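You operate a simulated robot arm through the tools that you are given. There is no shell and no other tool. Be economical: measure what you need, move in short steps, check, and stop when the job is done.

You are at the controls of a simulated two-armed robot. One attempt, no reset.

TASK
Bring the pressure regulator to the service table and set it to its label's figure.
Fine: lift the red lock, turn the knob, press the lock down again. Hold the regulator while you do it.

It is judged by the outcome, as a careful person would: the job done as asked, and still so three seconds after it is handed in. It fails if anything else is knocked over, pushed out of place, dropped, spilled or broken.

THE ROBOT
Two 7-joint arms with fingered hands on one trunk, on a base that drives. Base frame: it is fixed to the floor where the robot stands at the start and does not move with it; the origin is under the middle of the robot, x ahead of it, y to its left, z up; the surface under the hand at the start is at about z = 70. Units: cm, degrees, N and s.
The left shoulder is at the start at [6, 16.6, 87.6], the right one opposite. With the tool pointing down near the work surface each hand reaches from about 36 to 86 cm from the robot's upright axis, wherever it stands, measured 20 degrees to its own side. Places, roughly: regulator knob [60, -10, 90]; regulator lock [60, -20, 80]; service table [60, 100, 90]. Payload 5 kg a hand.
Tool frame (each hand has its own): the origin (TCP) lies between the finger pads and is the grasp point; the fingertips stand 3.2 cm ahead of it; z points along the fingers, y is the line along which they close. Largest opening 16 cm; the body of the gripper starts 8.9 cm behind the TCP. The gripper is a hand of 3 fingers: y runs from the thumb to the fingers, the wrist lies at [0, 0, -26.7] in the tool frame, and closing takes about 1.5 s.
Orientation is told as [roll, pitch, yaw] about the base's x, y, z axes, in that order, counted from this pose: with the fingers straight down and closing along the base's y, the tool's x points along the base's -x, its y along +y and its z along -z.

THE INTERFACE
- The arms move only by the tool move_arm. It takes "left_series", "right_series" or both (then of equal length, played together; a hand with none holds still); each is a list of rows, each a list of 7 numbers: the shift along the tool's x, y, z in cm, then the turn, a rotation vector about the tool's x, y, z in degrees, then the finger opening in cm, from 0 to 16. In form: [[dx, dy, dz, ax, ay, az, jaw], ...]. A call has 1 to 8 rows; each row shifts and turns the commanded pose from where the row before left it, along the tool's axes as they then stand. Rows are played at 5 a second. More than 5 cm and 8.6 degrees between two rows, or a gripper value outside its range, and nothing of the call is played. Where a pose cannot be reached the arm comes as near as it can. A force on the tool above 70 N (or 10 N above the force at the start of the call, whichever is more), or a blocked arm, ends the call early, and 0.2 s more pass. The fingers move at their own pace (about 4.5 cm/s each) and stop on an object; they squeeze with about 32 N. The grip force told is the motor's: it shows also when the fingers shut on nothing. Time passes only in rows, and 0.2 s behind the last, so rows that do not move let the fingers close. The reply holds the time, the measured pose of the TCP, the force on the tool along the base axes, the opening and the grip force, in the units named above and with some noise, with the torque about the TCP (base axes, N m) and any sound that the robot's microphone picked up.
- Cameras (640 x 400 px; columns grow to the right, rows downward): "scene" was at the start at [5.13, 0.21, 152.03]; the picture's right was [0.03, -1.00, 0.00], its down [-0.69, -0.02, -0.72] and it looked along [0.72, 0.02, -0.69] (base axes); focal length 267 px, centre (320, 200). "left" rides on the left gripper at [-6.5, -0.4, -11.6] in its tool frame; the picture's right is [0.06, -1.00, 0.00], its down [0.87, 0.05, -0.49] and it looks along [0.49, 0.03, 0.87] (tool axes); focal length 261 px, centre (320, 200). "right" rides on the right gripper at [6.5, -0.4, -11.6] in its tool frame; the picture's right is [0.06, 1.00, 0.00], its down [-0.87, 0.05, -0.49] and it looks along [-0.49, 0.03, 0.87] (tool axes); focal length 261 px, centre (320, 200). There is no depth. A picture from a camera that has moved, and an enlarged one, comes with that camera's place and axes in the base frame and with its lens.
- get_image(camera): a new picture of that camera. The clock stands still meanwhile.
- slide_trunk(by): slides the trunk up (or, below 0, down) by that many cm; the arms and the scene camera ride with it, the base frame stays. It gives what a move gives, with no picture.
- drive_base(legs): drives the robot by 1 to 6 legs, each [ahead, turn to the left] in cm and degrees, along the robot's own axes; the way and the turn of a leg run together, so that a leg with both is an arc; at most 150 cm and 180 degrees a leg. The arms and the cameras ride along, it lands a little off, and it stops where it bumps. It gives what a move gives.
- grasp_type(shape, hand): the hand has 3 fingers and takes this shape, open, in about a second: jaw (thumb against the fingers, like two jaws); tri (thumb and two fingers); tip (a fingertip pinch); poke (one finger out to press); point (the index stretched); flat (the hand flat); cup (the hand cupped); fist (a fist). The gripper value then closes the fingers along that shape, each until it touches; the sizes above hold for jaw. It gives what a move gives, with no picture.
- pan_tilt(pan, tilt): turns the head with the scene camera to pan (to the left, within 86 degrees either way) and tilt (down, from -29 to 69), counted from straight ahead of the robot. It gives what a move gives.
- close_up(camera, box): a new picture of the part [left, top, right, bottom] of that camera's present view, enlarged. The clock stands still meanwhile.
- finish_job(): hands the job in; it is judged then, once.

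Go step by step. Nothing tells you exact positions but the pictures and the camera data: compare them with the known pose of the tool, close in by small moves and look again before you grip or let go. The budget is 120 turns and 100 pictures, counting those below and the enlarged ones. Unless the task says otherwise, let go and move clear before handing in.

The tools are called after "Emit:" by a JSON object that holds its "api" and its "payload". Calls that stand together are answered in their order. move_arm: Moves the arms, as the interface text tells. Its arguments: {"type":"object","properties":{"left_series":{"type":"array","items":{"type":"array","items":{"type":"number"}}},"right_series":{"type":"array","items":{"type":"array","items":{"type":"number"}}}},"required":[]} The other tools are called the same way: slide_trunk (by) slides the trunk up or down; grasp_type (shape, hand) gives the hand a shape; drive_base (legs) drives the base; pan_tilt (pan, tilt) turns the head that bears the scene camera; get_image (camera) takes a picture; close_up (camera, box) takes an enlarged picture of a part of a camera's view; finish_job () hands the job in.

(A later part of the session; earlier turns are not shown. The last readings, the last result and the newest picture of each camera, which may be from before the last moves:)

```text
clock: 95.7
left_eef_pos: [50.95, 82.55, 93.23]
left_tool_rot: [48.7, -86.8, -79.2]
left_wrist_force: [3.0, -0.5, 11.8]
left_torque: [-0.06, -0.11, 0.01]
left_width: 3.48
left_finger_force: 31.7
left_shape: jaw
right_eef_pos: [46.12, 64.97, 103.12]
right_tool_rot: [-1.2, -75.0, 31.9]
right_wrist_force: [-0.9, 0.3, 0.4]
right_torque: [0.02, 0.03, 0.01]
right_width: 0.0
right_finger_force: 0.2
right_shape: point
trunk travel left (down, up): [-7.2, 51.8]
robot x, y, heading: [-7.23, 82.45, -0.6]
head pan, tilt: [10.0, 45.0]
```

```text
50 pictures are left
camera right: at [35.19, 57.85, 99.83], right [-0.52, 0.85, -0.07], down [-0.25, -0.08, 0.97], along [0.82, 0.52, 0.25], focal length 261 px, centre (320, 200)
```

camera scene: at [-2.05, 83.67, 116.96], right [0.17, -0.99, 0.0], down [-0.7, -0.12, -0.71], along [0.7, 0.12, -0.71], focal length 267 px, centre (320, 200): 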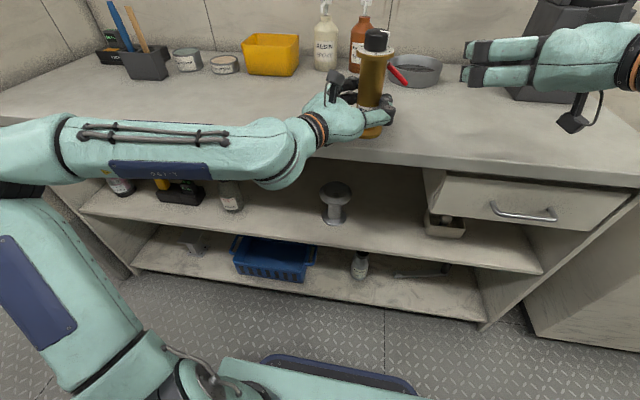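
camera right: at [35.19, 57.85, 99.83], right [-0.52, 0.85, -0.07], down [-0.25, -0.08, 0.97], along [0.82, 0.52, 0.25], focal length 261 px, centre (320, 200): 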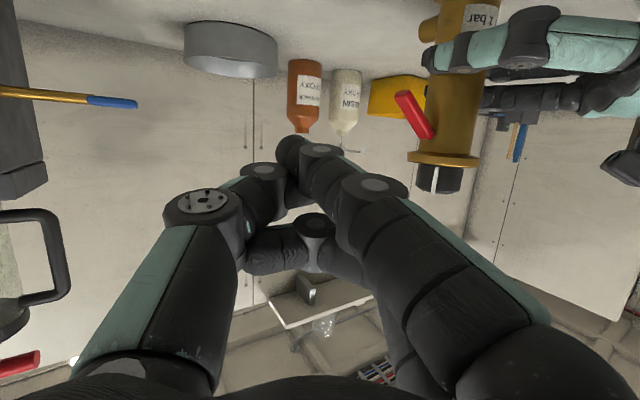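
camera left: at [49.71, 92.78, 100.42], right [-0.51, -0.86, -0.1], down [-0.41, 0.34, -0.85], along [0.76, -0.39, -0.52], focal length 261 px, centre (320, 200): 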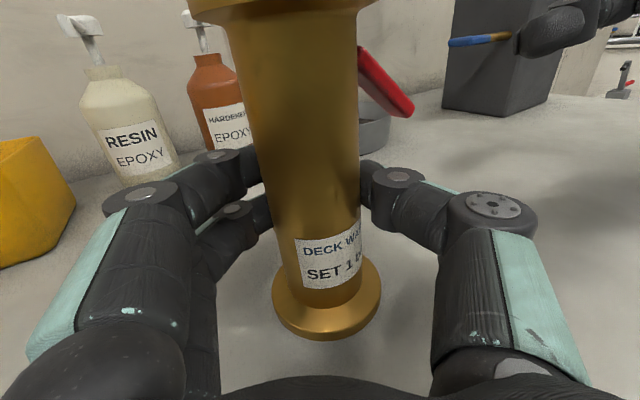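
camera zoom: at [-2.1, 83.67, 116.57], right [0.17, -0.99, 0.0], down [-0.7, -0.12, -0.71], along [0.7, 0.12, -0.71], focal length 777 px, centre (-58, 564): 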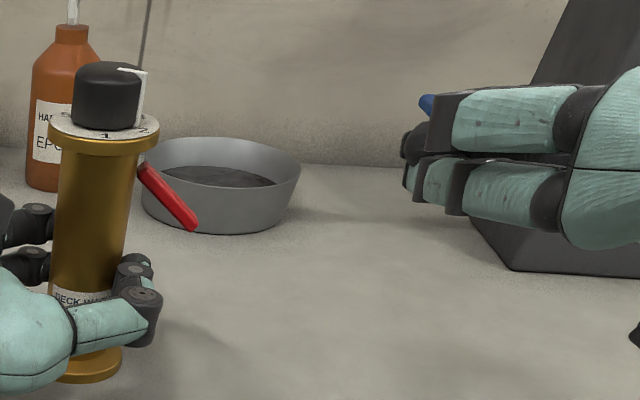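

Point leaves the lower finger out, which doesn't help. I go back to a closed jaw and approach the lever's tip from below, across it at yaw ≈32°.

Emit:
{"api": "grasp_type", "payload": {"hand": "right", "shape": "jaw"}}

Emit:
{"api": "move_arm", "payload": {"right_series": [[0, 0, 0, 0, 0, 0, 6], [0, 0, 0, 0, 0, 0, 0], [2, 1.7, 1.35, 0, 0, 0, 0], [2, 1.7, 1.35, 0, 0, 0, 0], [2, 1.7, 1.35, 0, 0, 0, 0], [2, 1.7, 1.35, 0, 0, 0, 0], [0, 0, 0, 0, 0, 0, 0]]}}

Emit:
{"api": "close_up", "payload": {"camera": "scene", "box": [340, 10, 560, 140]}}

```text
clock: 96.6
left_eef_pos: [50.97, 82.52, 93.08]
left_tool_rot: [48.7, -86.8, -79.2]
left_wrist_force: [3.3, 0.7, 13.7]
left_torque: [-0.09, -0.11, -0.03]
left_width: 3.48
left_finger_force: 31.9
left_shape: jaw
right_eef_pos: [46.1, 64.9, 103.15]
right_tool_rot: [-1.2, -74.9, 31.9]
right_wrist_force: [0.3, 0.2, -0.2]
right_torque: [-0.01, 0.0, -0.03]
right_width: 15.98
right_finger_force: 0.0
right_shape: jaw
trunk travel left (down, up): [-7.2, 51.8]
robot x, y, heading: [-6.9, 82.24, -0.4]
head pan, tilt: [10.0, 45.0]
```

```text
clock: 98.2
left_eef_pos: [50.91, 82.49, 93.22]
left_tool_rot: [48.6, -86.8, -79.1]
left_wrist_force: [3.0, -0.7, 13.8]
left_torque: [-0.06, -0.15, 0.04]
left_width: 3.48
left_finger_force: 31.7
left_shape: jaw
right_eef_pos: [45.49, 72.36, 94.02]
right_tool_rot: [-1.1, -75.0, 31.9]
right_wrist_force: [-0.5, 0.0, -0.5]
right_torque: [-0.02, 0.03, -0.03]
right_width: 1.93
right_finger_force: 0.1
right_shape: jaw
trunk travel left (down, up): [-7.2, 51.8]
robot x, y, heading: [-7.16, 82.55, -0.4]
head pan, tilt: [10.0, 45.0]
```

```text
2.91 times, centred on (450, 75) of scene
camera zoom: at [-2.12, 83.67, 116.57], right [0.17, -0.99, 0.0], down [-0.7, -0.12, -0.71], along [0.7, 0.12, -0.71], focal length 777 px, centre (-58, 564)
```

zoom: 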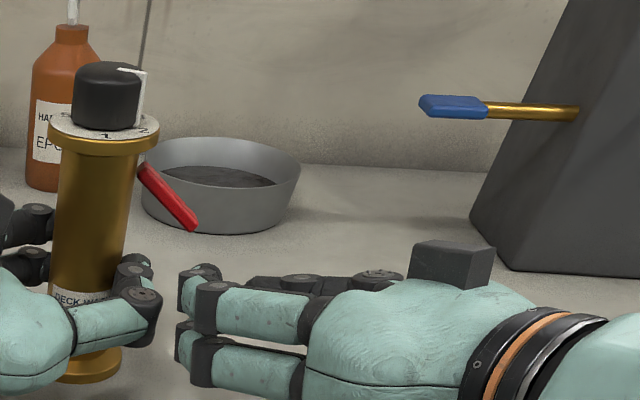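

The fingers would crowd the left thumb at this yaw. I add 18° of yaw, then move in under the lever.

Emit:
{"api": "move_arm", "payload": {"right_series": [[0, 0, 0, -5.8, 0, -1.6, 0], [0, 0, 0, -5.8, 0, -1.6, 0], [0, 0, 0, -5.8, 0, -1.6, 0], [-0.42, -0.87, 1.57, 0, 0, 0, 0], [-0.42, -0.87, 1.57, 0, 0, 0, 0], [0, 0, 0, 0, 0, 0, 0]]}}

Emit:
{"api": "close_up", "payload": {"camera": "scene", "box": [340, 10, 560, 140]}}

Emit:
{"api": "close_up", "payload": {"camera": "left", "box": [320, 0, 640, 200]}}

```text
clock: 99.6
left_eef_pos: [50.96, 82.59, 93.14]
left_tool_rot: [48.5, -86.8, -79.1]
left_wrist_force: [-0.1, -0.5, 11.7]
left_torque: [-0.05, -0.15, 0.01]
left_width: 3.44
left_finger_force: 31.9
left_shape: jaw
right_eef_pos: [48.8, 73.69, 94.02]
right_tool_rot: [-1.8, -74.9, 50.5]
right_wrist_force: [0.0, 0.2, 0.0]
right_torque: [0.0, -0.03, -0.02]
right_width: 0.0
right_finger_force: 31.7
right_shape: jaw
trunk travel left (down, up): [-7.2, 51.8]
robot x, y, heading: [-6.96, 82.44, -0.8]
head pan, tilt: [10.0, 45.0]
```

```text
2.91 times, centred on (450, 75) of scene
camera zoom: at [-2.13, 83.7, 116.57], right [0.17, -0.99, 0.0], down [-0.7, -0.12, -0.71], along [0.7, 0.12, -0.71], focal length 777 px, centre (-58, 564)
```

zoom: 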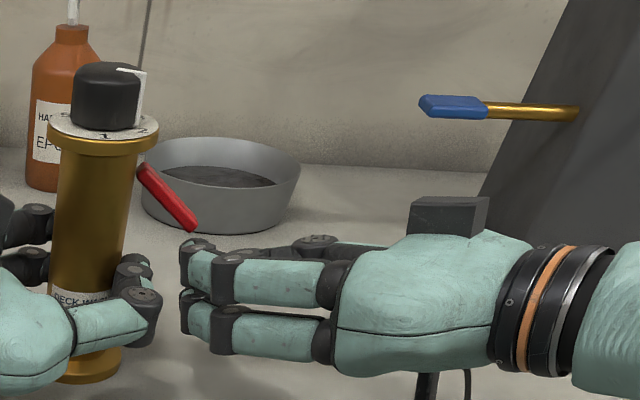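

```text
2.00 times, centred on (480, 100) of left
camera zoom: at [40.77, 87.7, 100.28], right [-0.51, -0.85, -0.1], down [-0.4, 0.34, -0.85], along [0.76, -0.39, -0.52], focal length 521 px, centre (0, 400)
```

zoom: 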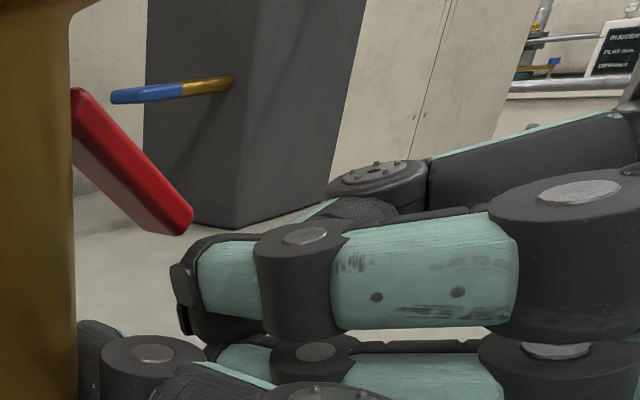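

Emit:
{"api": "move_arm", "payload": {"right_series": [[0.4, 0, 0, 0, 0, 0, 0], [-0.2, -0.5, 0.8, 0, 0, 0, 0], [-0.2, -0.5, 0.8, 0, 0, 0, 0], [0, 0, 0, 0, 0, 0, 0]]}}

Emit:
{"api": "close_up", "payload": {"camera": "left", "box": [320, 0, 640, 200]}}

Emit:
{"api": "close_up", "payload": {"camera": "scene", "box": [340, 20, 480, 110]}}

```text
clock: 100.6
left_eef_pos: [50.98, 82.53, 93.22]
left_tool_rot: [48.4, -87.0, -79.0]
left_wrist_force: [0.7, 0.2, 11.0]
left_torque: [-0.03, -0.16, 0.0]
left_width: 3.44
left_finger_force: 32.1
left_shape: jaw
right_eef_pos: [50.57, 74.18, 93.78]
right_tool_rot: [-1.8, -75.0, 50.5]
right_wrist_force: [-0.2, -0.4, -0.3]
right_torque: [0.01, -0.01, -0.02]
right_width: 0.0
right_finger_force: 32.6
right_shape: jaw
trunk travel left (down, up): [-7.2, 51.8]
robot x, y, heading: [-7.37, 82.33, -0.6]
head pan, tilt: [10.0, 45.0]
```

```text
2.00 times, centred on (480, 100) of left
camera zoom: at [40.78, 87.69, 100.28], right [-0.51, -0.86, -0.1], down [-0.4, 0.34, -0.85], along [0.76, -0.39, -0.52], focal length 521 px, centre (0, 400)
```

zoom: 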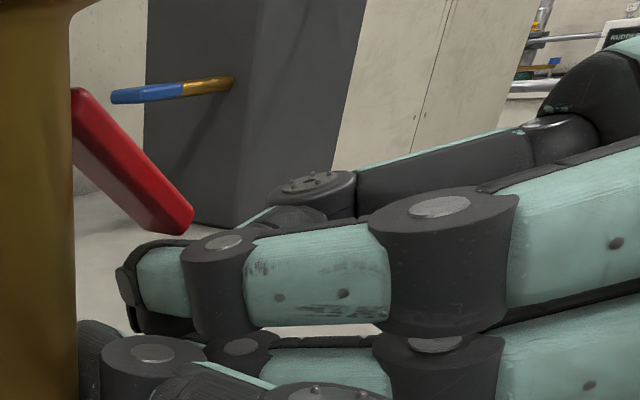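

```text
4.44 times, centred on (410, 65) of scene
camera zoom: at [-2.12, 83.67, 116.57], right [0.17, -0.99, 0.0], down [-0.7, -0.12, -0.71], along [0.7, 0.12, -0.71], focal length 1187 px, centre (-80, 800)
```

zoom: 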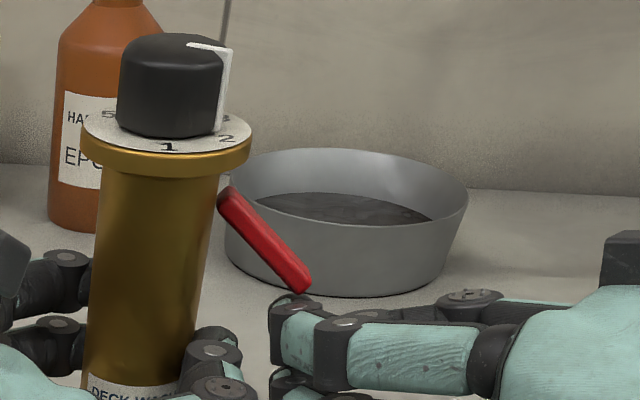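

The fingertip sits right below the lever's tip in both views. Raising.

Emit:
{"api": "move_arm", "payload": {"right_series": [[-0.8, 0, 0, 0, 0, 0, 0], [-0.8, 0, 0, 0, 0, 0, 0], [-0.8, 0, 0, 0, 0, 0, 0], [-0.8, 0, 0, 0, 0, 0, 0], [0, 0, 0, 0, 0, 0, 0]]}}

Emit:
{"api": "close_up", "payload": {"camera": "scene", "box": [340, 20, 480, 110]}}

Emit:
{"api": "close_up", "payload": {"camera": "left", "box": [320, 0, 640, 200]}}

```text
clock: 101.8
left_eef_pos: [51.01, 82.6, 93.35]
left_tool_rot: [48.4, -86.9, -78.8]
left_wrist_force: [-0.5, 1.0, 10.3]
left_torque: [-0.01, -0.15, 0.0]
left_width: 3.46
left_finger_force: 31.5
left_shape: jaw
right_eef_pos: [51.11, 74.78, 96.72]
right_tool_rot: [-1.7, -74.9, 50.5]
right_wrist_force: [0.6, -0.1, -0.5]
right_torque: [0.0, 0.0, -0.01]
right_width: 0.0
right_finger_force: 32.1
right_shape: jaw
trunk travel left (down, up): [-7.2, 51.8]
robot x, y, heading: [-6.65, 82.27, -0.6]
head pan, tilt: [10.0, 45.0]
```

```text
4.44 times, centred on (410, 65) of scene
camera zoom: at [-2.12, 83.67, 116.57], right [0.17, -0.99, 0.0], down [-0.7, -0.12, -0.71], along [0.7, 0.12, -0.71], focal length 1187 px, centre (-80, 800)
```

zoom: 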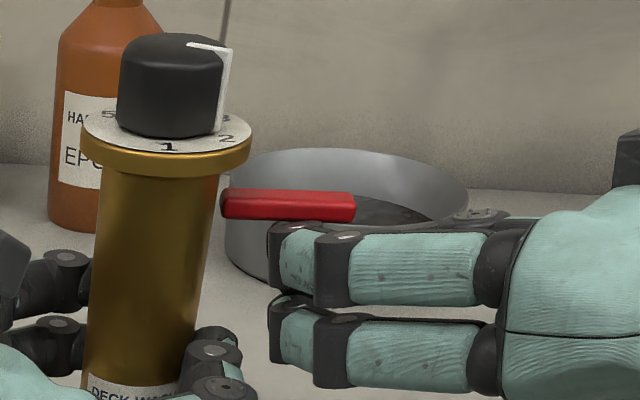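

```text
2.00 times, centred on (480, 100) of left
camera zoom: at [40.78, 87.69, 100.28], right [-0.51, -0.86, -0.1], down [-0.4, 0.34, -0.85], along [0.76, -0.39, -0.52], focal length 521 px, centre (0, 400)
```

zoom: 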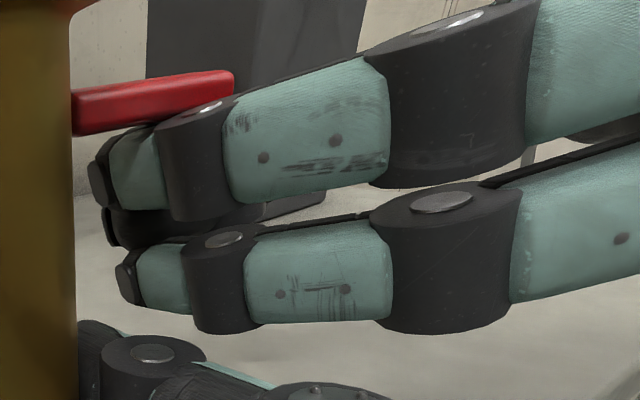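

The lever swings easily and is level now. I continue upward until it resists.

Emit:
{"api": "move_arm", "payload": {"right_series": [[-0.8, 0, 0, 0, 0, 0, 0], [-0.8, 0, 0, 0, 0, 0, 0], [-0.8, 0, 0, 0, 0, 0, 0], [0, 0, 0, 0, 0, 0, 0]]}}

Emit:
{"api": "close_up", "payload": {"camera": "scene", "box": [340, 20, 480, 110]}}

```text
clock: 102.8
left_eef_pos: [51.11, 82.63, 93.01]
left_tool_rot: [44.9, -86.7, -75.6]
left_wrist_force: [0.2, -1.2, -1.8]
left_torque: [-0.08, 0.04, 0.03]
left_width: 1.96
left_finger_force: 31.5
left_shape: jaw
right_eef_pos: [51.56, 75.22, 99.1]
right_tool_rot: [-1.8, -75.0, 50.4]
right_wrist_force: [-1.0, 0.6, -0.7]
right_torque: [0.02, 0.0, 0.02]
right_width: 0.0
right_finger_force: 31.9
right_shape: jaw
trunk travel left (down, up): [-7.2, 51.8]
robot x, y, heading: [-6.88, 82.4, -0.5]
head pan, tilt: [10.0, 45.0]
```

```text
4.44 times, centred on (410, 65) of scene
camera zoom: at [-2.06, 83.67, 116.55], right [0.17, -0.99, 0.0], down [-0.7, -0.12, -0.71], along [0.7, 0.12, -0.71], focal length 1187 px, centre (-80, 800)
```

zoom: 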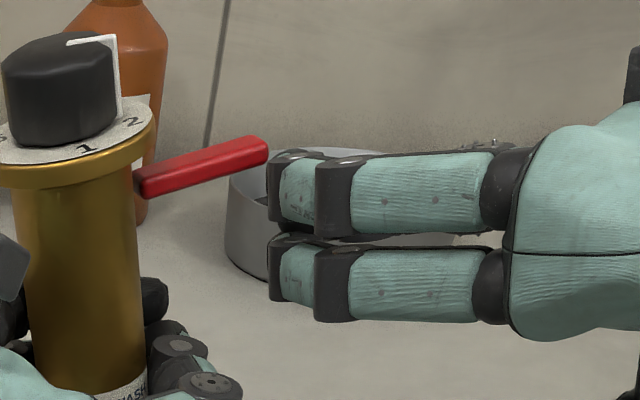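

The left grip has slipped: the width dropped and the regulator shifted. I'll look at once, before any move.

Emit:
{"api": "get_image", "payload": {"camera": "scene"}}

Emit:
{"api": "get_image", "payload": {"camera": "left"}}

Emit:
{"api": "close_up", "payload": {"camera": "scene", "box": [300, 10, 420, 150]}}

```text
41 pictures are left
camera scene: at [-2.06, 83.67, 116.55], right [0.17, -0.99, 0.0], down [-0.7, -0.12, -0.71], along [0.7, 0.12, -0.71], focal length 267 px, centre (320, 200)
```

scene: 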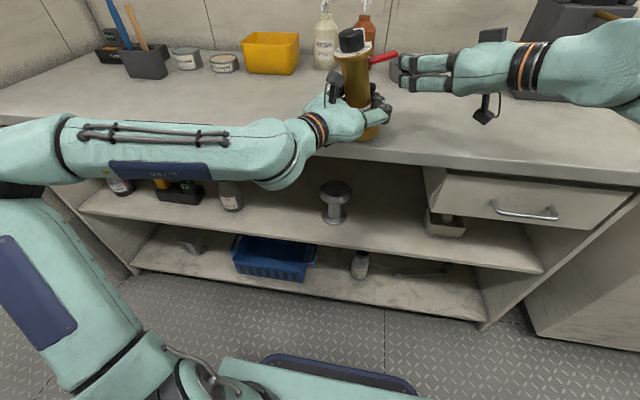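

```text
40 pictures are left
camera left: at [40.85, 87.7, 100.12], right [-0.51, -0.86, -0.1], down [-0.41, 0.34, -0.85], along [0.76, -0.39, -0.52], focal length 261 px, centre (320, 200)
```

left: 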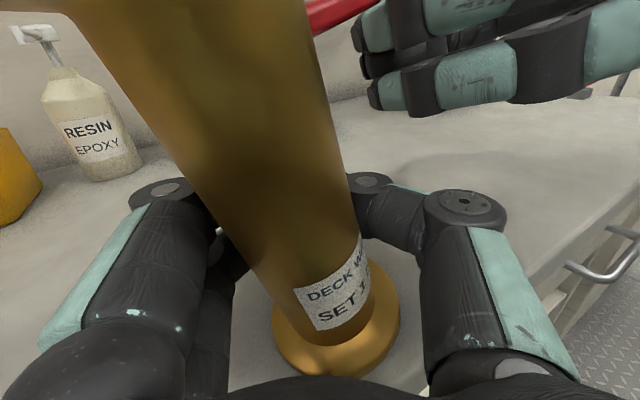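

```text
2.86 times, centred on (360, 80) of scene
camera zoom: at [-2.06, 83.67, 116.55], right [0.17, -0.99, 0.0], down [-0.7, -0.12, -0.71], along [0.7, 0.12, -0.71], focal length 763 px, centre (206, 543)
```

zoom: 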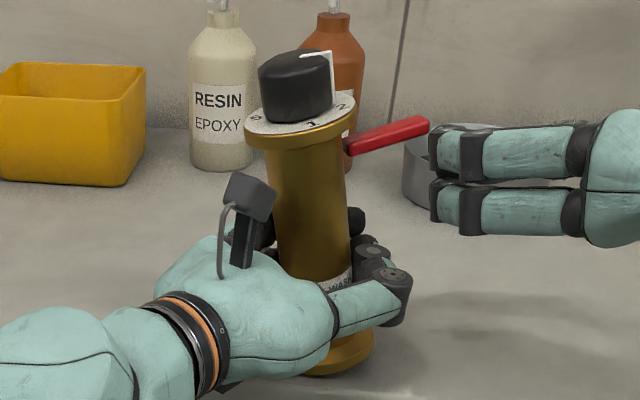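

The lever reached its stop, and further lifting squeezed the leaning regulator toward the left palm; it's still held and its base is on the table. I'll withdraw the right finger first, then loosen the left hand a little so the regulator settles upright within the fingers.

Emit:
{"api": "move_arm", "payload": {"right_series": [[0.2, 0, -1, 0, 0, 0, 0], [0, 0, -2, 0, 0, 0, 0], [0, 0, -3, 0, 0, 0, 0], [0, 0, -3, 0, 0, 0, 0]]}}

Emit:
{"api": "close_up", "payload": {"camera": "scene", "box": [300, 10, 420, 150]}}

```text
clock: 103.8
left_eef_pos: [51.07, 82.56, 93.31]
left_tool_rot: [47.8, -86.9, -78.4]
left_wrist_force: [0.7, -0.9, -0.1]
left_torque: [-0.05, 0.02, 0.02]
left_width: 1.89
left_finger_force: 32.1
left_shape: jaw
right_eef_pos: [45.68, 68.76, 101.23]
right_tool_rot: [-1.6, -74.9, 50.5]
right_wrist_force: [0.9, -0.4, -0.2]
right_torque: [0.02, 0.0, 0.01]
right_width: 0.0
right_finger_force: 32.2
right_shape: jaw
trunk travel left (down, up): [-7.2, 51.8]
robot x, y, heading: [-7.11, 82.05, -0.6]
head pan, tilt: [10.0, 45.0]
```

```text
2.86 times, centred on (360, 80) of scene
camera zoom: at [-2.04, 83.66, 116.56], right [0.17, -0.99, 0.0], down [-0.7, -0.12, -0.71], along [0.7, 0.12, -0.71], focal length 763 px, centre (206, 543)
```

zoom: 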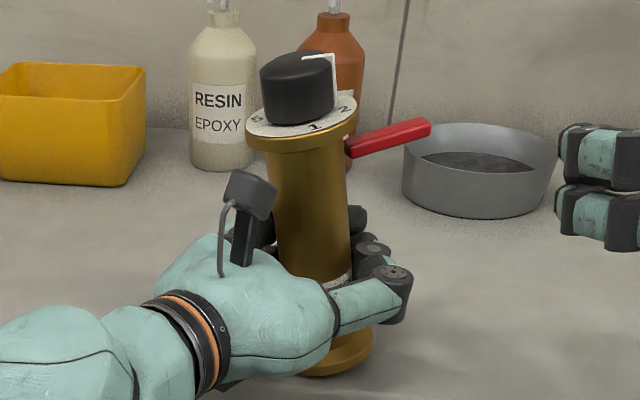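

Emit:
{"api": "move_arm", "payload": {"left_series": [[0, 0, 0, 0, 0, 0, 2.5], [0, 0, 0, 0, 0, 0, 3], [0, 0, 0, 0, 0, 0, 3.5], [0, 0, 0, 0, 0, 0, 4], [0, 0, 0, 0, 0, 0, 4.5], [0, 0, 0, 0, 0, 0, 5], [0, 0, 0, 0, 0, 0, 6]]}}

Emit:
{"api": "close_up", "payload": {"camera": "scene", "box": [300, 10, 420, 150]}}

Emit:
{"api": "get_image", "payload": {"camera": "left"}}

```text
clock: 105.4
left_eef_pos: [50.99, 82.56, 93.25]
left_tool_rot: [47.6, -86.9, -78.2]
left_wrist_force: [-0.1, 1.6, -0.2]
left_torque: [0.01, -0.02, -0.02]
left_width: 5.94
left_finger_force: 0.1
left_shape: jaw
right_eef_pos: [45.74, 68.8, 101.23]
right_tool_rot: [-1.6, -74.9, 50.5]
right_wrist_force: [0.4, 0.9, 0.5]
right_torque: [-0.02, -0.03, -0.02]
right_width: 0.0
right_finger_force: 32.2
right_shape: jaw
trunk travel left (down, up): [-7.2, 51.8]
robot x, y, heading: [-7.04, 82.49, -0.3]
head pan, tilt: [10.0, 45.0]
```

```text
2.86 times, centred on (360, 80) of scene
camera zoom: at [-2.07, 83.67, 116.56], right [0.17, -0.99, 0.0], down [-0.7, -0.12, -0.71], along [0.7, 0.12, -0.71], focal length 763 px, centre (206, 543)
```

zoom: 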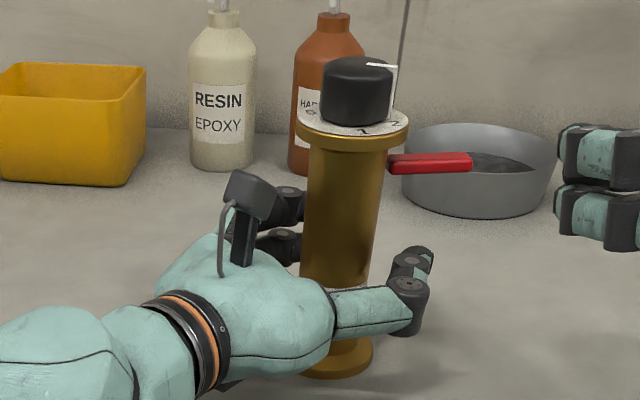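

```text
36 pictures are left
camera left: at [40.82, 87.69, 100.25], right [-0.51, -0.86, -0.1], down [-0.41, 0.34, -0.85], along [0.76, -0.39, -0.52], focal length 261 px, centre (320, 200)
```

left: 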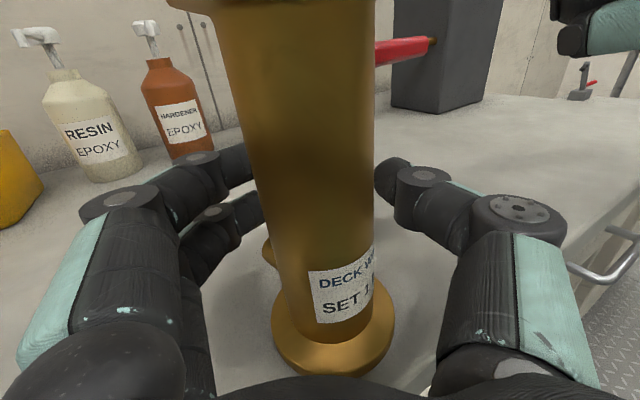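

The regulator stands upright again at about (48.2, 84.1), and the lock lever stays raised. I re-centre the left hand on it (3.2 cm back) and grip again.

Emit:
{"api": "move_arm", "payload": {"left_series": [[0, 0, 0, 0, 0, 0, 8], [0, 0, -0.8, 0, 0, 0, 8], [0, 0, -0.8, 0, 0, 0, 8], [0, 0, -0.8, 0, 0, 0, 8], [0, 0, -0.8, 0, 0, 0, 8], [0, 0, 0, 0, 0, 0, 8]]}}

Emit:
{"api": "get_image", "payload": {"camera": "left"}}

```text
clock: 106.8
left_eef_pos: [48.22, 84.17, 93.4]
left_tool_rot: [47.4, -86.9, -78.1]
left_wrist_force: [0.0, 0.1, -0.7]
left_torque: [-0.01, 0.0, 0.01]
left_width: 7.94
left_finger_force: 0.1
left_shape: jaw
right_eef_pos: [45.81, 68.67, 101.17]
right_tool_rot: [-1.7, -74.9, 50.4]
right_wrist_force: [0.5, 0.9, 0.8]
right_torque: [0.0, 0.0, -0.04]
right_width: 0.01
right_finger_force: 32.5
right_shape: jaw
trunk travel left (down, up): [-7.2, 51.8]
robot x, y, heading: [-7.03, 82.23, -0.3]
head pan, tilt: [10.0, 45.0]
```

```text
35 pictures are left
camera left: at [38.02, 89.31, 100.43], right [-0.51, -0.86, -0.1], down [-0.41, 0.34, -0.85], along [0.76, -0.39, -0.52], focal length 261 px, centre (320, 200)
```

left: 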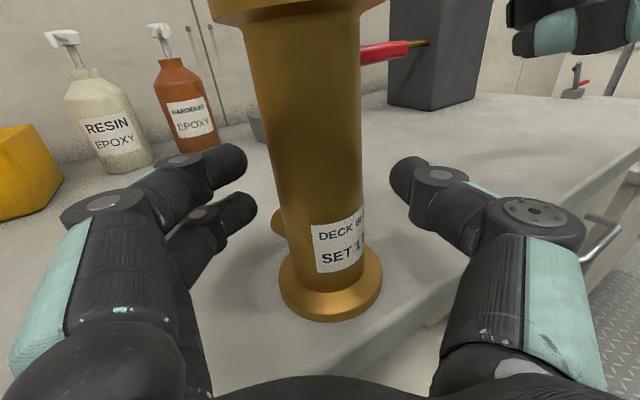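

Emit:
{"api": "move_arm", "payload": {"left_series": [[0, 0, 0, 0, 0, 0, 6], [0, 0, 0, 0, 0, 0, 5], [0, 0, 0, 0, 0, 0, 4], [0, 0, 0, 0, 0, 0, 3], [0, 0, 0, 0, 0, 0, 2], [0, 0, 0, 0, 0, 0, 0], [0, 0, 0, 0, 0, 0, 0]], "right_series": [[0, 0, -1, 0, 0, 0, 6], [-1, 0, 0, 0, 0, 0, 8], [-1, 0, 0, 0, 0, 0, 8], [-1, 0, 0, 0, 0, 0, 8], [-1, 0, 0, 0, 0, 0, 8], [0, 0, 0, 0, 0, 0, 8], [0, 0, 0, 0, 0, 0, 8]]}}

Emit:
{"api": "close_up", "payload": {"camera": "scene", "box": [300, 10, 500, 150]}}

```text
clock: 108.4
left_eef_pos: [48.13, 84.23, 93.33]
left_tool_rot: [47.4, -87.0, -78.1]
left_wrist_force: [-0.2, -0.5, 0.4]
left_torque: [-0.05, 0.05, -0.03]
left_width: 4.09
left_finger_force: 32.0
left_shape: jaw
right_eef_pos: [45.85, 68.78, 105.3]
right_tool_rot: [-1.7, -75.0, 50.4]
right_wrist_force: [-0.4, -0.1, 0.1]
right_torque: [0.03, -0.02, 0.02]
right_width: 7.93
right_finger_force: 0.0
right_shape: jaw
trunk travel left (down, up): [-7.2, 51.8]
robot x, y, heading: [-6.88, 82.27, -0.6]
head pan, tilt: [10.0, 45.0]
```

```text
2.86 times, centred on (400, 80) of scene
camera zoom: at [-2.07, 83.67, 116.56], right [0.17, -0.99, 0.0], down [-0.7, -0.12, -0.71], along [0.7, 0.12, -0.71], focal length 763 px, centre (91, 543)
```

zoom: 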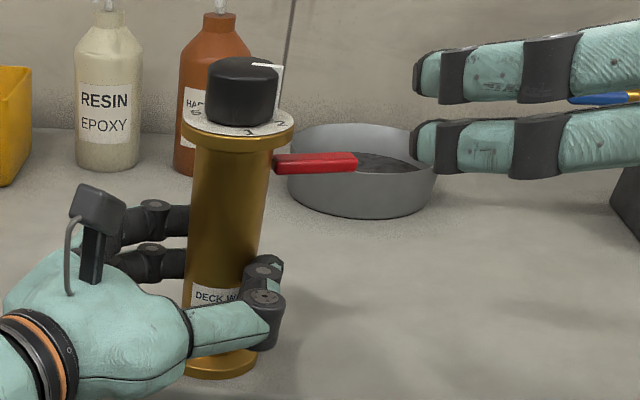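

The left grip is now a true full-diameter hold (4.09 cm). From the early top views, the pointer is at 2, and 1 lies about 54° clockwise from it (seen from above). For the knob I'll check whether the tip shape suits better than the jaw.

Emit:
{"api": "grasp_type", "payload": {"hand": "right", "shape": "tip"}}

Emit:
{"api": "move_arm", "payload": {"right_series": [[0, 0, 0, 0, -3, 0, 7], [0, 0, 0, 0, -3, 0, 7], [0, 0, 0, 0, 0, 0, 7]]}}

Emit:
{"api": "get_image", "payload": {"camera": "right"}}

Emit:
{"api": "close_up", "payload": {"camera": "scene", "box": [300, 10, 500, 150]}}

```text
clock: 109.3
left_eef_pos: [48.23, 84.21, 93.22]
left_tool_rot: [47.5, -86.8, -78.0]
left_wrist_force: [-0.3, 0.0, 0.5]
left_torque: [-0.07, 0.07, 0.0]
left_width: 4.08
left_finger_force: 32.1
left_shape: jaw
right_eef_pos: [45.94, 68.8, 105.49]
right_tool_rot: [-1.6, -74.8, 50.3]
right_wrist_force: [-0.3, -0.7, -0.1]
right_torque: [0.01, 0.01, -0.01]
right_width: 16.0
right_finger_force: 0.0
right_shape: tip
trunk travel left (down, up): [-7.2, 51.8]
robot x, y, heading: [-7.05, 82.59, -0.5]
head pan, tilt: [10.0, 45.0]
```

```text
clock: 110.1
left_eef_pos: [48.28, 84.23, 93.36]
left_tool_rot: [47.5, -86.9, -78.1]
left_wrist_force: [0.5, -0.6, 0.1]
left_torque: [-0.06, 0.04, 0.03]
left_width: 4.08
left_finger_force: 32.0
left_shape: jaw
right_eef_pos: [45.86, 68.72, 105.32]
right_tool_rot: [-2.5, -80.9, 51.3]
right_wrist_force: [0.8, 0.3, -0.2]
right_torque: [-0.01, -0.01, 0.0]
right_width: 9.0
right_finger_force: 0.0
right_shape: tip
trunk travel left (down, up): [-7.2, 51.8]
robot x, y, heading: [-7.0, 82.48, -0.3]
head pan, tilt: [10.0, 45.0]
```

```text
33 pictures are left
camera right: at [37.86, 58.97, 100.64], right [-0.76, 0.65, -0.07], down [-0.28, -0.22, 0.94], along [0.59, 0.73, 0.35], focal length 261 px, centre (320, 200)
```

right: 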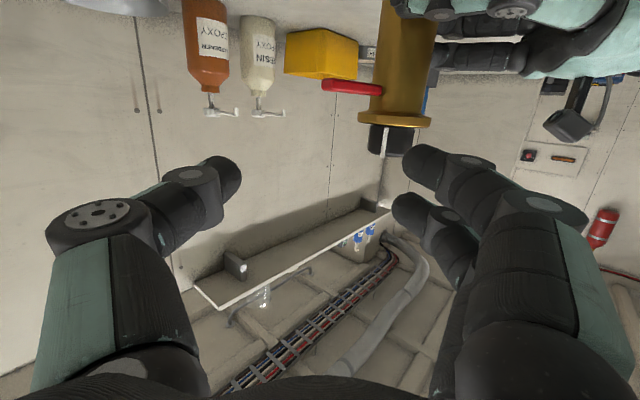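

```text
2.86 times, centred on (400, 80) of scene
camera zoom: at [-2.06, 83.67, 116.56], right [0.17, -0.99, 0.0], down [-0.7, -0.12, -0.71], along [0.7, 0.12, -0.71], focal length 763 px, centre (91, 543)
```

zoom: 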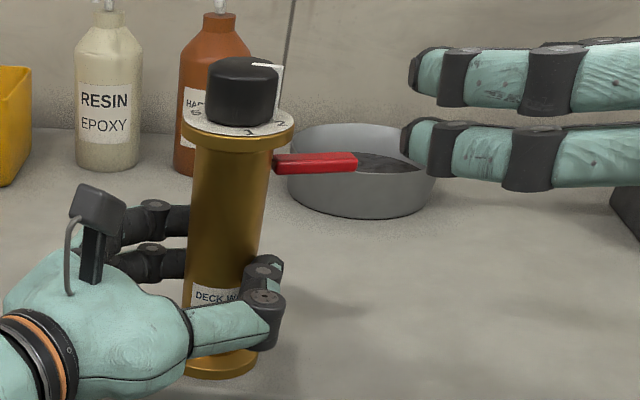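

The shapes look alike, so I'll keep the jaw. I bring the right hand to a stand-off aimed at the knob, with yaw ≈60°.

Emit:
{"api": "grasp_type", "payload": {"hand": "right", "shape": "jaw"}}

Emit:
{"api": "move_arm", "payload": {"right_series": [[0, 0, 0, -8.3, 0, -1.3, 8], [-0.5, 1.9, 1.2, 0, 0, 0, 8], [-0.5, 1.9, 1.2, 0, 0, 0, 8], [-0.4, 1.8, 1.2, 0, 0, 0, 8], [0, 0, 0, 0, 0, 0, 8], [0, 0, 0, 0, 0, 0, 8]]}}

Emit:
{"api": "get_image", "payload": {"camera": "right"}}

```text
clock: 111.0
left_eef_pos: [48.13, 84.29, 93.42]
left_tool_rot: [47.5, -86.9, -78.2]
left_wrist_force: [0.9, 0.1, -1.0]
left_torque: [-0.04, 0.01, -0.02]
left_width: 4.08
left_finger_force: 31.8
left_shape: jaw
right_eef_pos: [45.92, 68.72, 105.35]
right_tool_rot: [-2.7, -81.0, 51.4]
right_wrist_force: [-0.2, 0.0, -0.3]
right_torque: [-0.02, -0.01, 0.0]
right_width: 16.0
right_finger_force: 0.0
right_shape: jaw
trunk travel left (down, up): [-7.2, 51.8]
robot x, y, heading: [-6.8, 82.25, -0.5]
head pan, tilt: [10.0, 45.0]
```

```text
clock: 112.4
left_eef_pos: [48.26, 84.22, 93.37]
left_tool_rot: [47.6, -86.9, -78.1]
left_wrist_force: [-0.1, 0.5, -0.2]
left_torque: [-0.01, 0.03, 0.0]
left_width: 4.08
left_finger_force: 32.4
left_shape: jaw
right_eef_pos: [43.21, 75.07, 106.08]
right_tool_rot: [-2.4, -80.7, 59.6]
right_wrist_force: [0.2, -0.6, -0.1]
right_torque: [0.05, 0.01, 0.01]
right_width: 8.04
right_finger_force: 0.1
right_shape: jaw
trunk travel left (down, up): [-7.2, 51.8]
robot x, y, heading: [-7.06, 82.06, -0.6]
head pan, tilt: [10.0, 45.0]
```

```text
31 pictures are left
camera right: at [36.72, 64.18, 101.39], right [-0.84, 0.53, -0.07], down [-0.24, -0.26, 0.94], along [0.48, 0.81, 0.35], focal length 261 px, centre (320, 200)
```

right: 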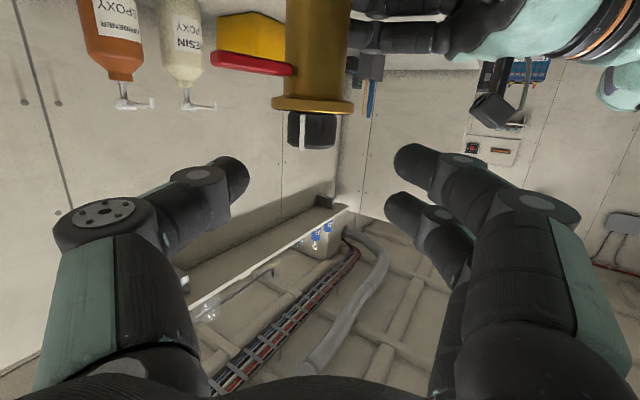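

Two views together place the knob at about (49.4, 83.4, 103.7). I advance along the fingers toward it.

Emit:
{"api": "move_arm", "payload": {"right_series": [[-0.2, -0.2, 2, 0, 0, 0, 8], [-0.2, -0.2, 2, 0, 0, 0, 8], [0, -0.1, 1.5, 0, 0, 0, 8], [0, 0, 1, 0, 0, 0, 8], [0, 0, 0, 0, 0, 0, 8]]}}

Emit:
{"api": "close_up", "payload": {"camera": "scene", "box": [320, 0, 480, 100]}}

Emit:
{"api": "get_image", "payload": {"camera": "right"}}

```text
clock: 113.6
left_eef_pos: [48.28, 84.12, 93.39]
left_tool_rot: [47.5, -87.0, -78.1]
left_wrist_force: [-0.1, 0.1, -0.3]
left_torque: [-0.04, 0.05, -0.01]
left_width: 4.08
left_finger_force: 32.0
left_shape: jaw
right_eef_pos: [47.1, 80.17, 105.4]
right_tool_rot: [-2.5, -80.8, 59.5]
right_wrist_force: [0.4, -0.2, 0.6]
right_torque: [0.0, 0.02, -0.01]
right_width: 8.05
right_finger_force: 0.0
right_shape: jaw
trunk travel left (down, up): [-7.2, 51.8]
robot x, y, heading: [-6.92, 82.33, -0.4]
head pan, tilt: [10.0, 45.0]
```

```text
4.00 times, centred on (400, 50) of scene
camera zoom: at [-2.06, 83.67, 116.56], right [0.17, -0.99, 0.0], down [-0.7, -0.12, -0.71], along [0.7, 0.12, -0.71], focal length 1068 px, centre (0, 800)
```

zoom: 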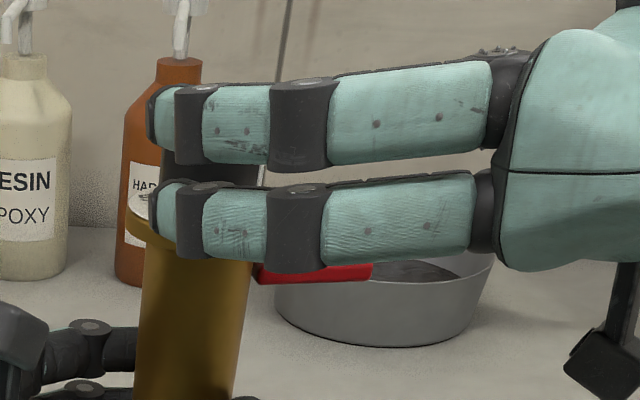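

```text
29 pictures are left
camera right: at [40.62, 69.31, 100.75], right [-0.84, 0.53, -0.07], down [-0.24, -0.26, 0.94], along [0.48, 0.81, 0.35], focal length 261 px, centre (320, 200)
```

right: 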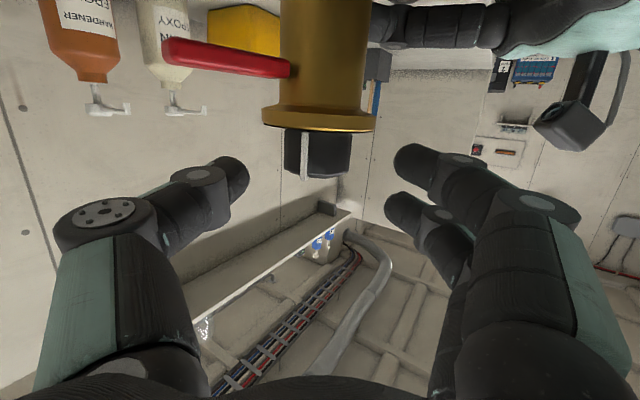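

The hand axis sits about 1 cm above the knob's middle, which keeps the lower finger just clear of the dial. I advance 2.4 cm more and close on the knob.

Emit:
{"api": "move_arm", "payload": {"right_series": [[-0.2, 0, 1.2, 0, 0, 0, 8], [0, 0, 1.2, 0, 0, 0, 8], [0, 0, 0, 0, 0, 0, 6.5], [0, 0, 0, 0, 0, 0, 5.5], [0, 0, 0, 0, 0, 0, 4.5], [0, 0, 0, 0, 0, 0, 3.5], [0, 0, 0, 0, 0, 0, 2], [0, 0, 0, 0, 0, 0, 0]]}}

Emit:
{"api": "get_image", "payload": {"camera": "right"}}

Emit:
{"api": "close_up", "payload": {"camera": "scene", "box": [320, 0, 480, 100]}}

```text
clock: 115.4
left_eef_pos: [48.23, 84.21, 93.34]
left_tool_rot: [47.7, -86.9, -78.3]
left_wrist_force: [-2.8, 1.5, -0.1]
left_torque: [-0.05, -0.03, -0.01]
left_width: 4.06
left_finger_force: 31.5
left_shape: jaw
right_eef_pos: [48.45, 82.05, 105.23]
right_tool_rot: [-2.4, -80.9, 59.6]
right_wrist_force: [2.5, -1.0, 0.5]
right_torque: [0.06, 0.02, -0.04]
right_width: 2.45
right_finger_force: 5.9
right_shape: jaw
trunk travel left (down, up): [-7.2, 51.8]
robot x, y, heading: [-7.1, 82.19, -0.6]
head pan, tilt: [10.0, 45.0]
```

```text
28 pictures are left
camera right: at [41.93, 71.32, 100.55], right [-0.84, 0.53, -0.07], down [-0.24, -0.26, 0.94], along [0.48, 0.81, 0.35], focal length 261 px, centre (320, 200)
```

right: 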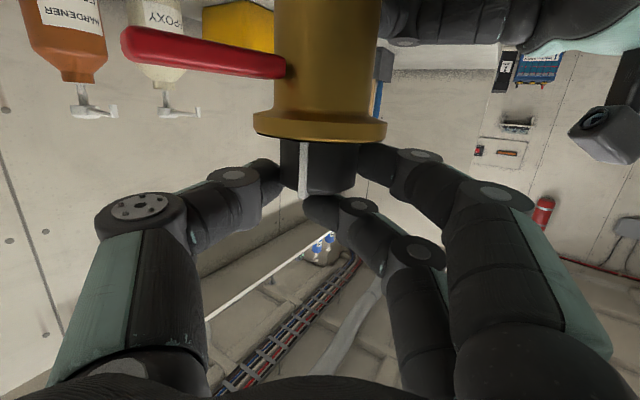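

```text
4.00 times, centred on (400, 50) of scene
camera zoom: at [-2.07, 83.68, 116.56], right [0.17, -0.99, 0.0], down [-0.7, -0.12, -0.71], along [0.7, 0.12, -0.71], focal length 1068 px, centre (0, 800)
```

zoom: 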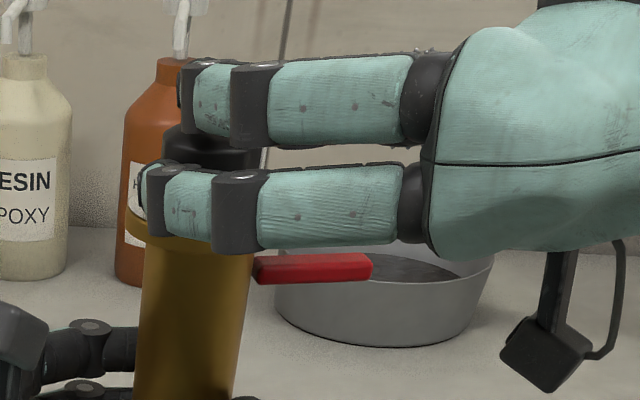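

The thumb and lower finger hold the knob, with the upper finger above it. After letting the grip firm up, I turn it clockwise about the knob's axis in small steps.

Emit:
{"api": "move_arm", "payload": {"right_series": [[0, 0, 0, 0, 0, 0, 0], [0, 0, 0, 0, 0, 0, 0], [0, 0.17, 0, 5.92, 0, 0.95, 0], [0, 0.17, 0, 5.92, 0, 0.95, 0], [0, 0.17, 0, 5.92, 0, 0.95, 0], [0, 0.17, 0, 5.92, 0, 0.95, 0], [0, 0, 0, 0, 0, 0, 0]]}}

Emit:
{"api": "get_image", "payload": {"camera": "right"}}

```text
clock: 117.2
left_eef_pos: [48.13, 84.17, 93.9]
left_tool_rot: [59.9, -87.0, -90.5]
left_wrist_force: [1.5, -0.3, 9.6]
left_torque: [0.01, -0.12, -0.05]
left_width: 3.71
left_finger_force: 31.7
left_shape: jaw
right_eef_pos: [41.51, 90.0, 107.73]
right_tool_rot: [-21.0, -83.1, 62.9]
right_wrist_force: [-0.3, 0.8, 0.4]
right_torque: [-0.05, 0.04, -0.15]
right_width: 1.15
right_finger_force: 32.2
right_shape: jaw
trunk travel left (down, up): [-7.2, 51.8]
robot x, y, heading: [-6.81, 82.17, -0.6]
head pan, tilt: [10.0, 45.0]
stopped in row 7 (right hand): the arm was blocked; the commanded pose is now the measured one
```

```text
26 pictures are left
camera right: at [32.8, 81.08, 102.58], right [-0.67, 0.73, -0.1], down [-0.35, -0.19, 0.92], along [0.65, 0.65, 0.39], focal length 261 px, centre (320, 200)
```

right: 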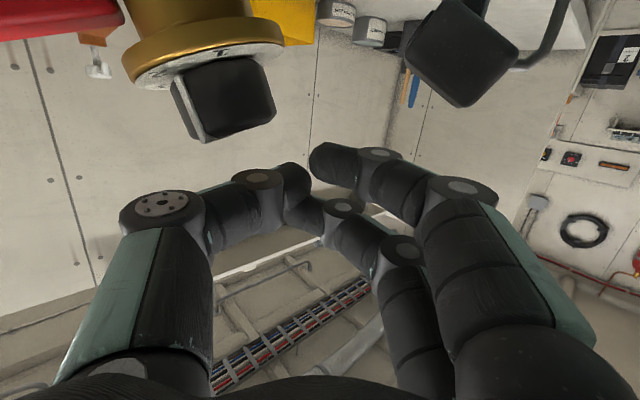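

The right hand swung off the knob unexpectedly and was blocked. I look before doing anything else.

Emit:
{"api": "get_image", "payload": {"camera": "scene"}}

Emit:
{"api": "close_up", "payload": {"camera": "scene", "box": [300, 0, 480, 150]}}

```text
25 pictures are left
camera scene: at [-2.18, 83.78, 116.52], right [0.17, -0.99, 0.0], down [-0.7, -0.12, -0.71], along [0.7, 0.12, -0.71], focal length 267 px, centre (320, 200)
```

scene: 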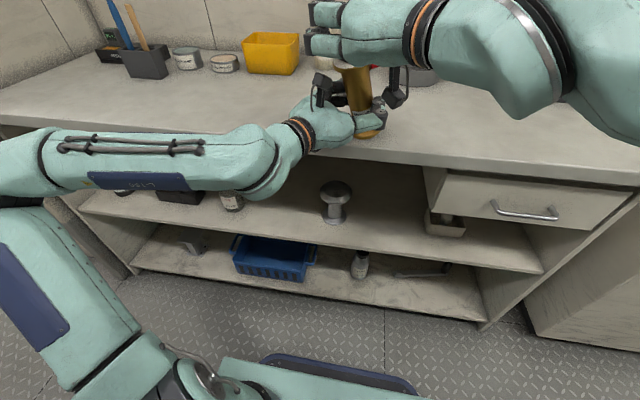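

```text
2.67 times, centred on (390, 75) of scene
camera zoom: at [-2.18, 83.78, 116.52], right [0.17, -0.99, 0.0], down [-0.7, -0.12, -0.71], along [0.7, 0.12, -0.71], focal length 712 px, centre (133, 533)
```

zoom: 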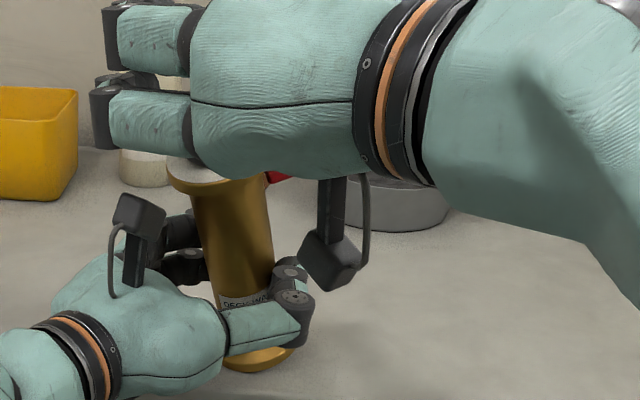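

I lift the right hand clear first, then withdraw it back toward the right.

Emit:
{"api": "move_arm", "payload": {"right_series": [[-1, 0, 0, 0, 0, 0, 3], [-1.5, 0, 0, 0, 0, 0, 3], [-1.5, 0, 0, 0, 0, 0, 3], [0, 0, -3, 0, 0, 0, 3], [0, -3, -2, 0, 0, 0, 3], [0, -4, -2, 0, 0, 0, 3], [0, -4, 0, 0, 0, 0, 3], [0, -4, 0, 0, 0, 0, 3]]}}

Emit:
{"api": "close_up", "payload": {"camera": "scene", "box": [280, 0, 500, 150]}}

```text
clock: 119.0
left_eef_pos: [48.0, 84.18, 93.68]
left_tool_rot: [57.2, -86.9, -87.9]
left_wrist_force: [4.7, -1.4, 24.5]
left_torque: [0.03, -0.3, -0.01]
left_width: 3.76
left_finger_force: 31.6
left_shape: jaw
right_eef_pos: [46.78, 74.2, 113.19]
right_tool_rot: [-20.3, -83.1, 62.0]
right_wrist_force: [-0.6, 0.3, 0.3]
right_torque: [0.02, 0.0, 0.01]
right_width: 2.99
right_finger_force: 0.2
right_shape: jaw
trunk travel left (down, up): [-7.2, 51.8]
robot x, y, heading: [-6.76, 82.37, -0.5]
head pan, tilt: [10.0, 45.0]
```

```text
2.67 times, centred on (390, 75) of scene
camera zoom: at [-2.16, 83.67, 116.58], right [0.17, -0.99, 0.0], down [-0.7, -0.12, -0.71], along [0.7, 0.12, -0.71], focal length 712 px, centre (133, 533)
```

zoom: 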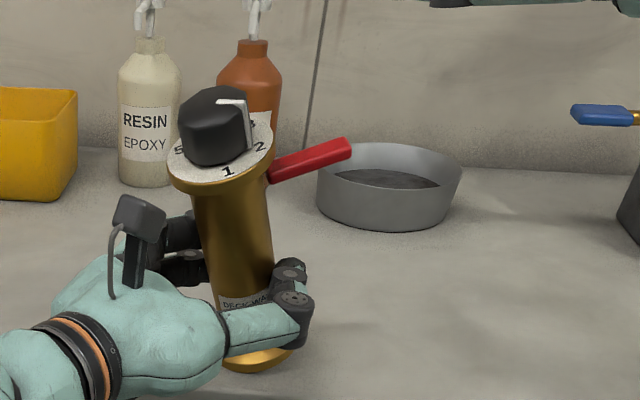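

Nothing fell: the regulator only leans in the left hand, and the knob is still at 2. I relieve the pressure, loosen the left hand to let it settle upright, and check.

Emit:
{"api": "slide_trunk", "payload": {"by": 0.5}}

Emit:
{"api": "move_arm", "payload": {"left_series": [[0, 0, 0, 0, 0, 0, 4], [0, 0, 0, 0, 0, 0, 4.3], [0, 0, 0, 0, 0, 0, 4.6], [0, 0, 0, 0, 0, 0, 5], [0, 0, 0, 0, 0, 0, 5.5], [0, 0, 0, 0, 0, 0, 6], [0, 0, 0, 0, 0, 0, 7], [0, 0, 0, 0, 0, 0, 7]]}}

Emit:
{"api": "get_image", "payload": {"camera": "left"}}

```text
clock: 119.6
left_eef_pos: [48.16, 84.15, 93.93]
left_tool_rot: [49.1, -86.8, -79.7]
left_wrist_force: [0.3, -0.4, 2.0]
left_torque: [0.03, 0.05, 0.0]
left_width: 3.74
left_finger_force: 32.1
left_shape: jaw
right_eef_pos: [46.74, 74.21, 113.56]
right_tool_rot: [-19.8, -83.1, 61.6]
right_wrist_force: [-0.1, -0.3, 0.9]
right_torque: [0.03, -0.02, 0.01]
right_width: 2.96
right_finger_force: 0.0
right_shape: jaw
trunk travel left (down, up): [-7.7, 51.3]
robot x, y, heading: [-7.11, 82.06, -0.5]
head pan, tilt: [10.0, 45.0]
```

```text
clock: 121.4
left_eef_pos: [48.2, 84.12, 94.04]
left_tool_rot: [54.2, -86.9, -84.7]
left_wrist_force: [0.7, 1.3, 0.6]
left_torque: [-0.02, 0.0, 0.01]
left_width: 6.96
left_finger_force: 0.1
left_shape: jaw
right_eef_pos: [46.81, 74.25, 113.56]
right_tool_rot: [-19.7, -83.1, 61.6]
right_wrist_force: [0.1, 0.4, 0.1]
right_torque: [-0.02, 0.0, -0.01]
right_width: 3.0
right_finger_force: 0.0
right_shape: jaw
trunk travel left (down, up): [-7.7, 51.3]
robot x, y, heading: [-6.92, 82.26, -0.6]
head pan, tilt: [10.0, 45.0]
```

```text
22 pictures are left
camera left: at [37.99, 89.3, 101.12], right [-0.51, -0.85, -0.1], down [-0.4, 0.34, -0.85], along [0.76, -0.39, -0.52], focal length 261 px, centre (320, 200)
```

left: 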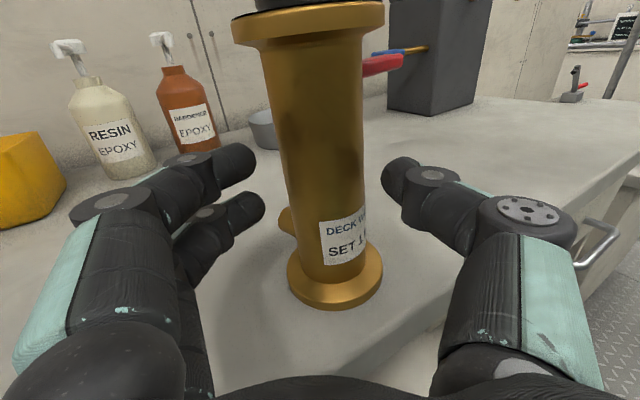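

It stands upright at about (49.6, 82.8). I move the left hand 1.8 cm forward onto its axis and grip.

Emit:
{"api": "move_arm", "payload": {"left_series": [[0, -0.2, 0.9, 0, 0, 0, 7], [0, -0.1, 0.9, 0, 0, 0, 7], [0, 0, 0, 0, 0, 0, 5.5], [0, 0, 0, 0, 0, 0, 4.5], [0, 0, 0, 0, 0, 0, 3.5], [0, 0, 0, 0, 0, 0, 2], [0, 0, 0, 0, 0, 0, 0], [0, 0, 0, 0, 0, 0, 0]], "right_series": [[0, -4, 0, 0, 0, 0, 5], [0, -4, 0, 0, 0, 0, 6], [0, 0, 0, 0, 0, 0, 8], [0, 0, 0, 0, 0, 0, 8], [0, 0, 0, 0, 0, 0, 8], [0, 0, 0, 0, 0, 0, 8], [0, 0, 0, 0, 0, 0, 8], [0, 0, 0, 0, 0, 0, 8]]}}

```text
clock: 123.2
left_eef_pos: [49.56, 83.05, 94.08]
left_tool_rot: [54.1, -87.0, -84.7]
left_wrist_force: [0.9, -0.3, 0.5]
left_torque: [-0.04, 0.05, 0.01]
left_width: 3.9
left_finger_force: 31.6
left_shape: jaw
right_eef_pos: [52.05, 68.27, 113.98]
right_tool_rot: [-19.7, -83.2, 61.6]
right_wrist_force: [-0.7, 0.4, 0.8]
right_torque: [0.0, 0.03, 0.0]
right_width: 7.91
right_finger_force: 0.0
right_shape: jaw
trunk travel left (down, up): [-7.7, 51.3]
robot x, y, heading: [-6.91, 82.31, -0.4]
head pan, tilt: [10.0, 45.0]
```

Good grip. I lift the regulator 3 cm, draw it 8 cm toward the robot, and drive the base forward by the same amount, so both arms work closer in where they have more inward reach.

Emit:
{"api": "move_arm", "payload": {"left_series": [[-1, 0, 0, 0, 0, 0, 0], [-1, 0, 0, 0, 0, 0, 0], [-1, 0, 0, 0, 0, 0, 0], [0, -0.8, -1.38, 0, 0, 0, 0], [0, -0.8, -1.38, 0, 0, 0, 0], [0, -0.8, -1.38, 0, 0, 0, 0], [0, -0.8, -1.38, 0, 0, 0, 0], [0, -0.8, -1.38, 0, 0, 0, 0]]}}

Emit:
{"api": "drive_base", "payload": {"legs": [[8, 0]]}}

Emit:
{"api": "get_image", "payload": {"camera": "scene"}}

```text
clock: 125.0
left_eef_pos: [41.62, 82.85, 97.18]
left_tool_rot: [54.2, -87.1, -84.6]
left_wrist_force: [-0.1, -0.1, -4.4]
left_torque: [-0.02, 0.07, 0.0]
left_width: 3.89
left_finger_force: 32.3
left_shape: jaw
right_eef_pos: [52.22, 68.21, 113.85]
right_tool_rot: [-19.6, -83.1, 61.5]
right_wrist_force: [0.6, 0.1, -0.9]
right_torque: [0.03, 0.04, -0.01]
right_width: 7.94
right_finger_force: 0.1
right_shape: jaw
trunk travel left (down, up): [-7.7, 51.3]
robot x, y, heading: [-7.26, 82.52, -0.6]
head pan, tilt: [10.0, 45.0]
```

```text
clock: 126.0
left_eef_pos: [49.65, 82.92, 97.1]
left_tool_rot: [53.9, -86.9, -84.6]
left_wrist_force: [0.0, -0.5, -4.5]
left_torque: [0.02, 0.05, 0.03]
left_width: 3.88
left_finger_force: 32.0
left_shape: jaw
right_eef_pos: [60.17, 68.08, 113.89]
right_tool_rot: [-19.7, -83.1, 61.4]
right_wrist_force: [-0.4, 0.7, 0.1]
right_torque: [0.0, 0.02, 0.0]
right_width: 7.94
right_finger_force: 0.0
right_shape: jaw
trunk travel left (down, up): [-7.7, 51.3]
robot x, y, heading: [0.72, 82.1, -0.4]
head pan, tilt: [10.0, 45.0]
```

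```text
21 pictures are left
camera scene: at [6.01, 83.61, 117.06], right [0.17, -0.99, 0.0], down [-0.7, -0.12, -0.71], along [0.7, 0.12, -0.71], focal length 267 px, centre (320, 200)
```

scene: 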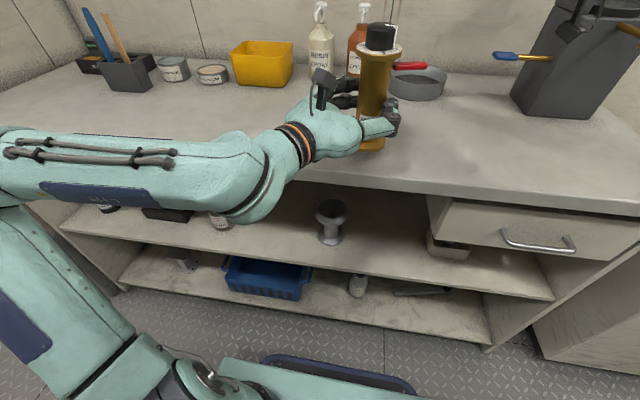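

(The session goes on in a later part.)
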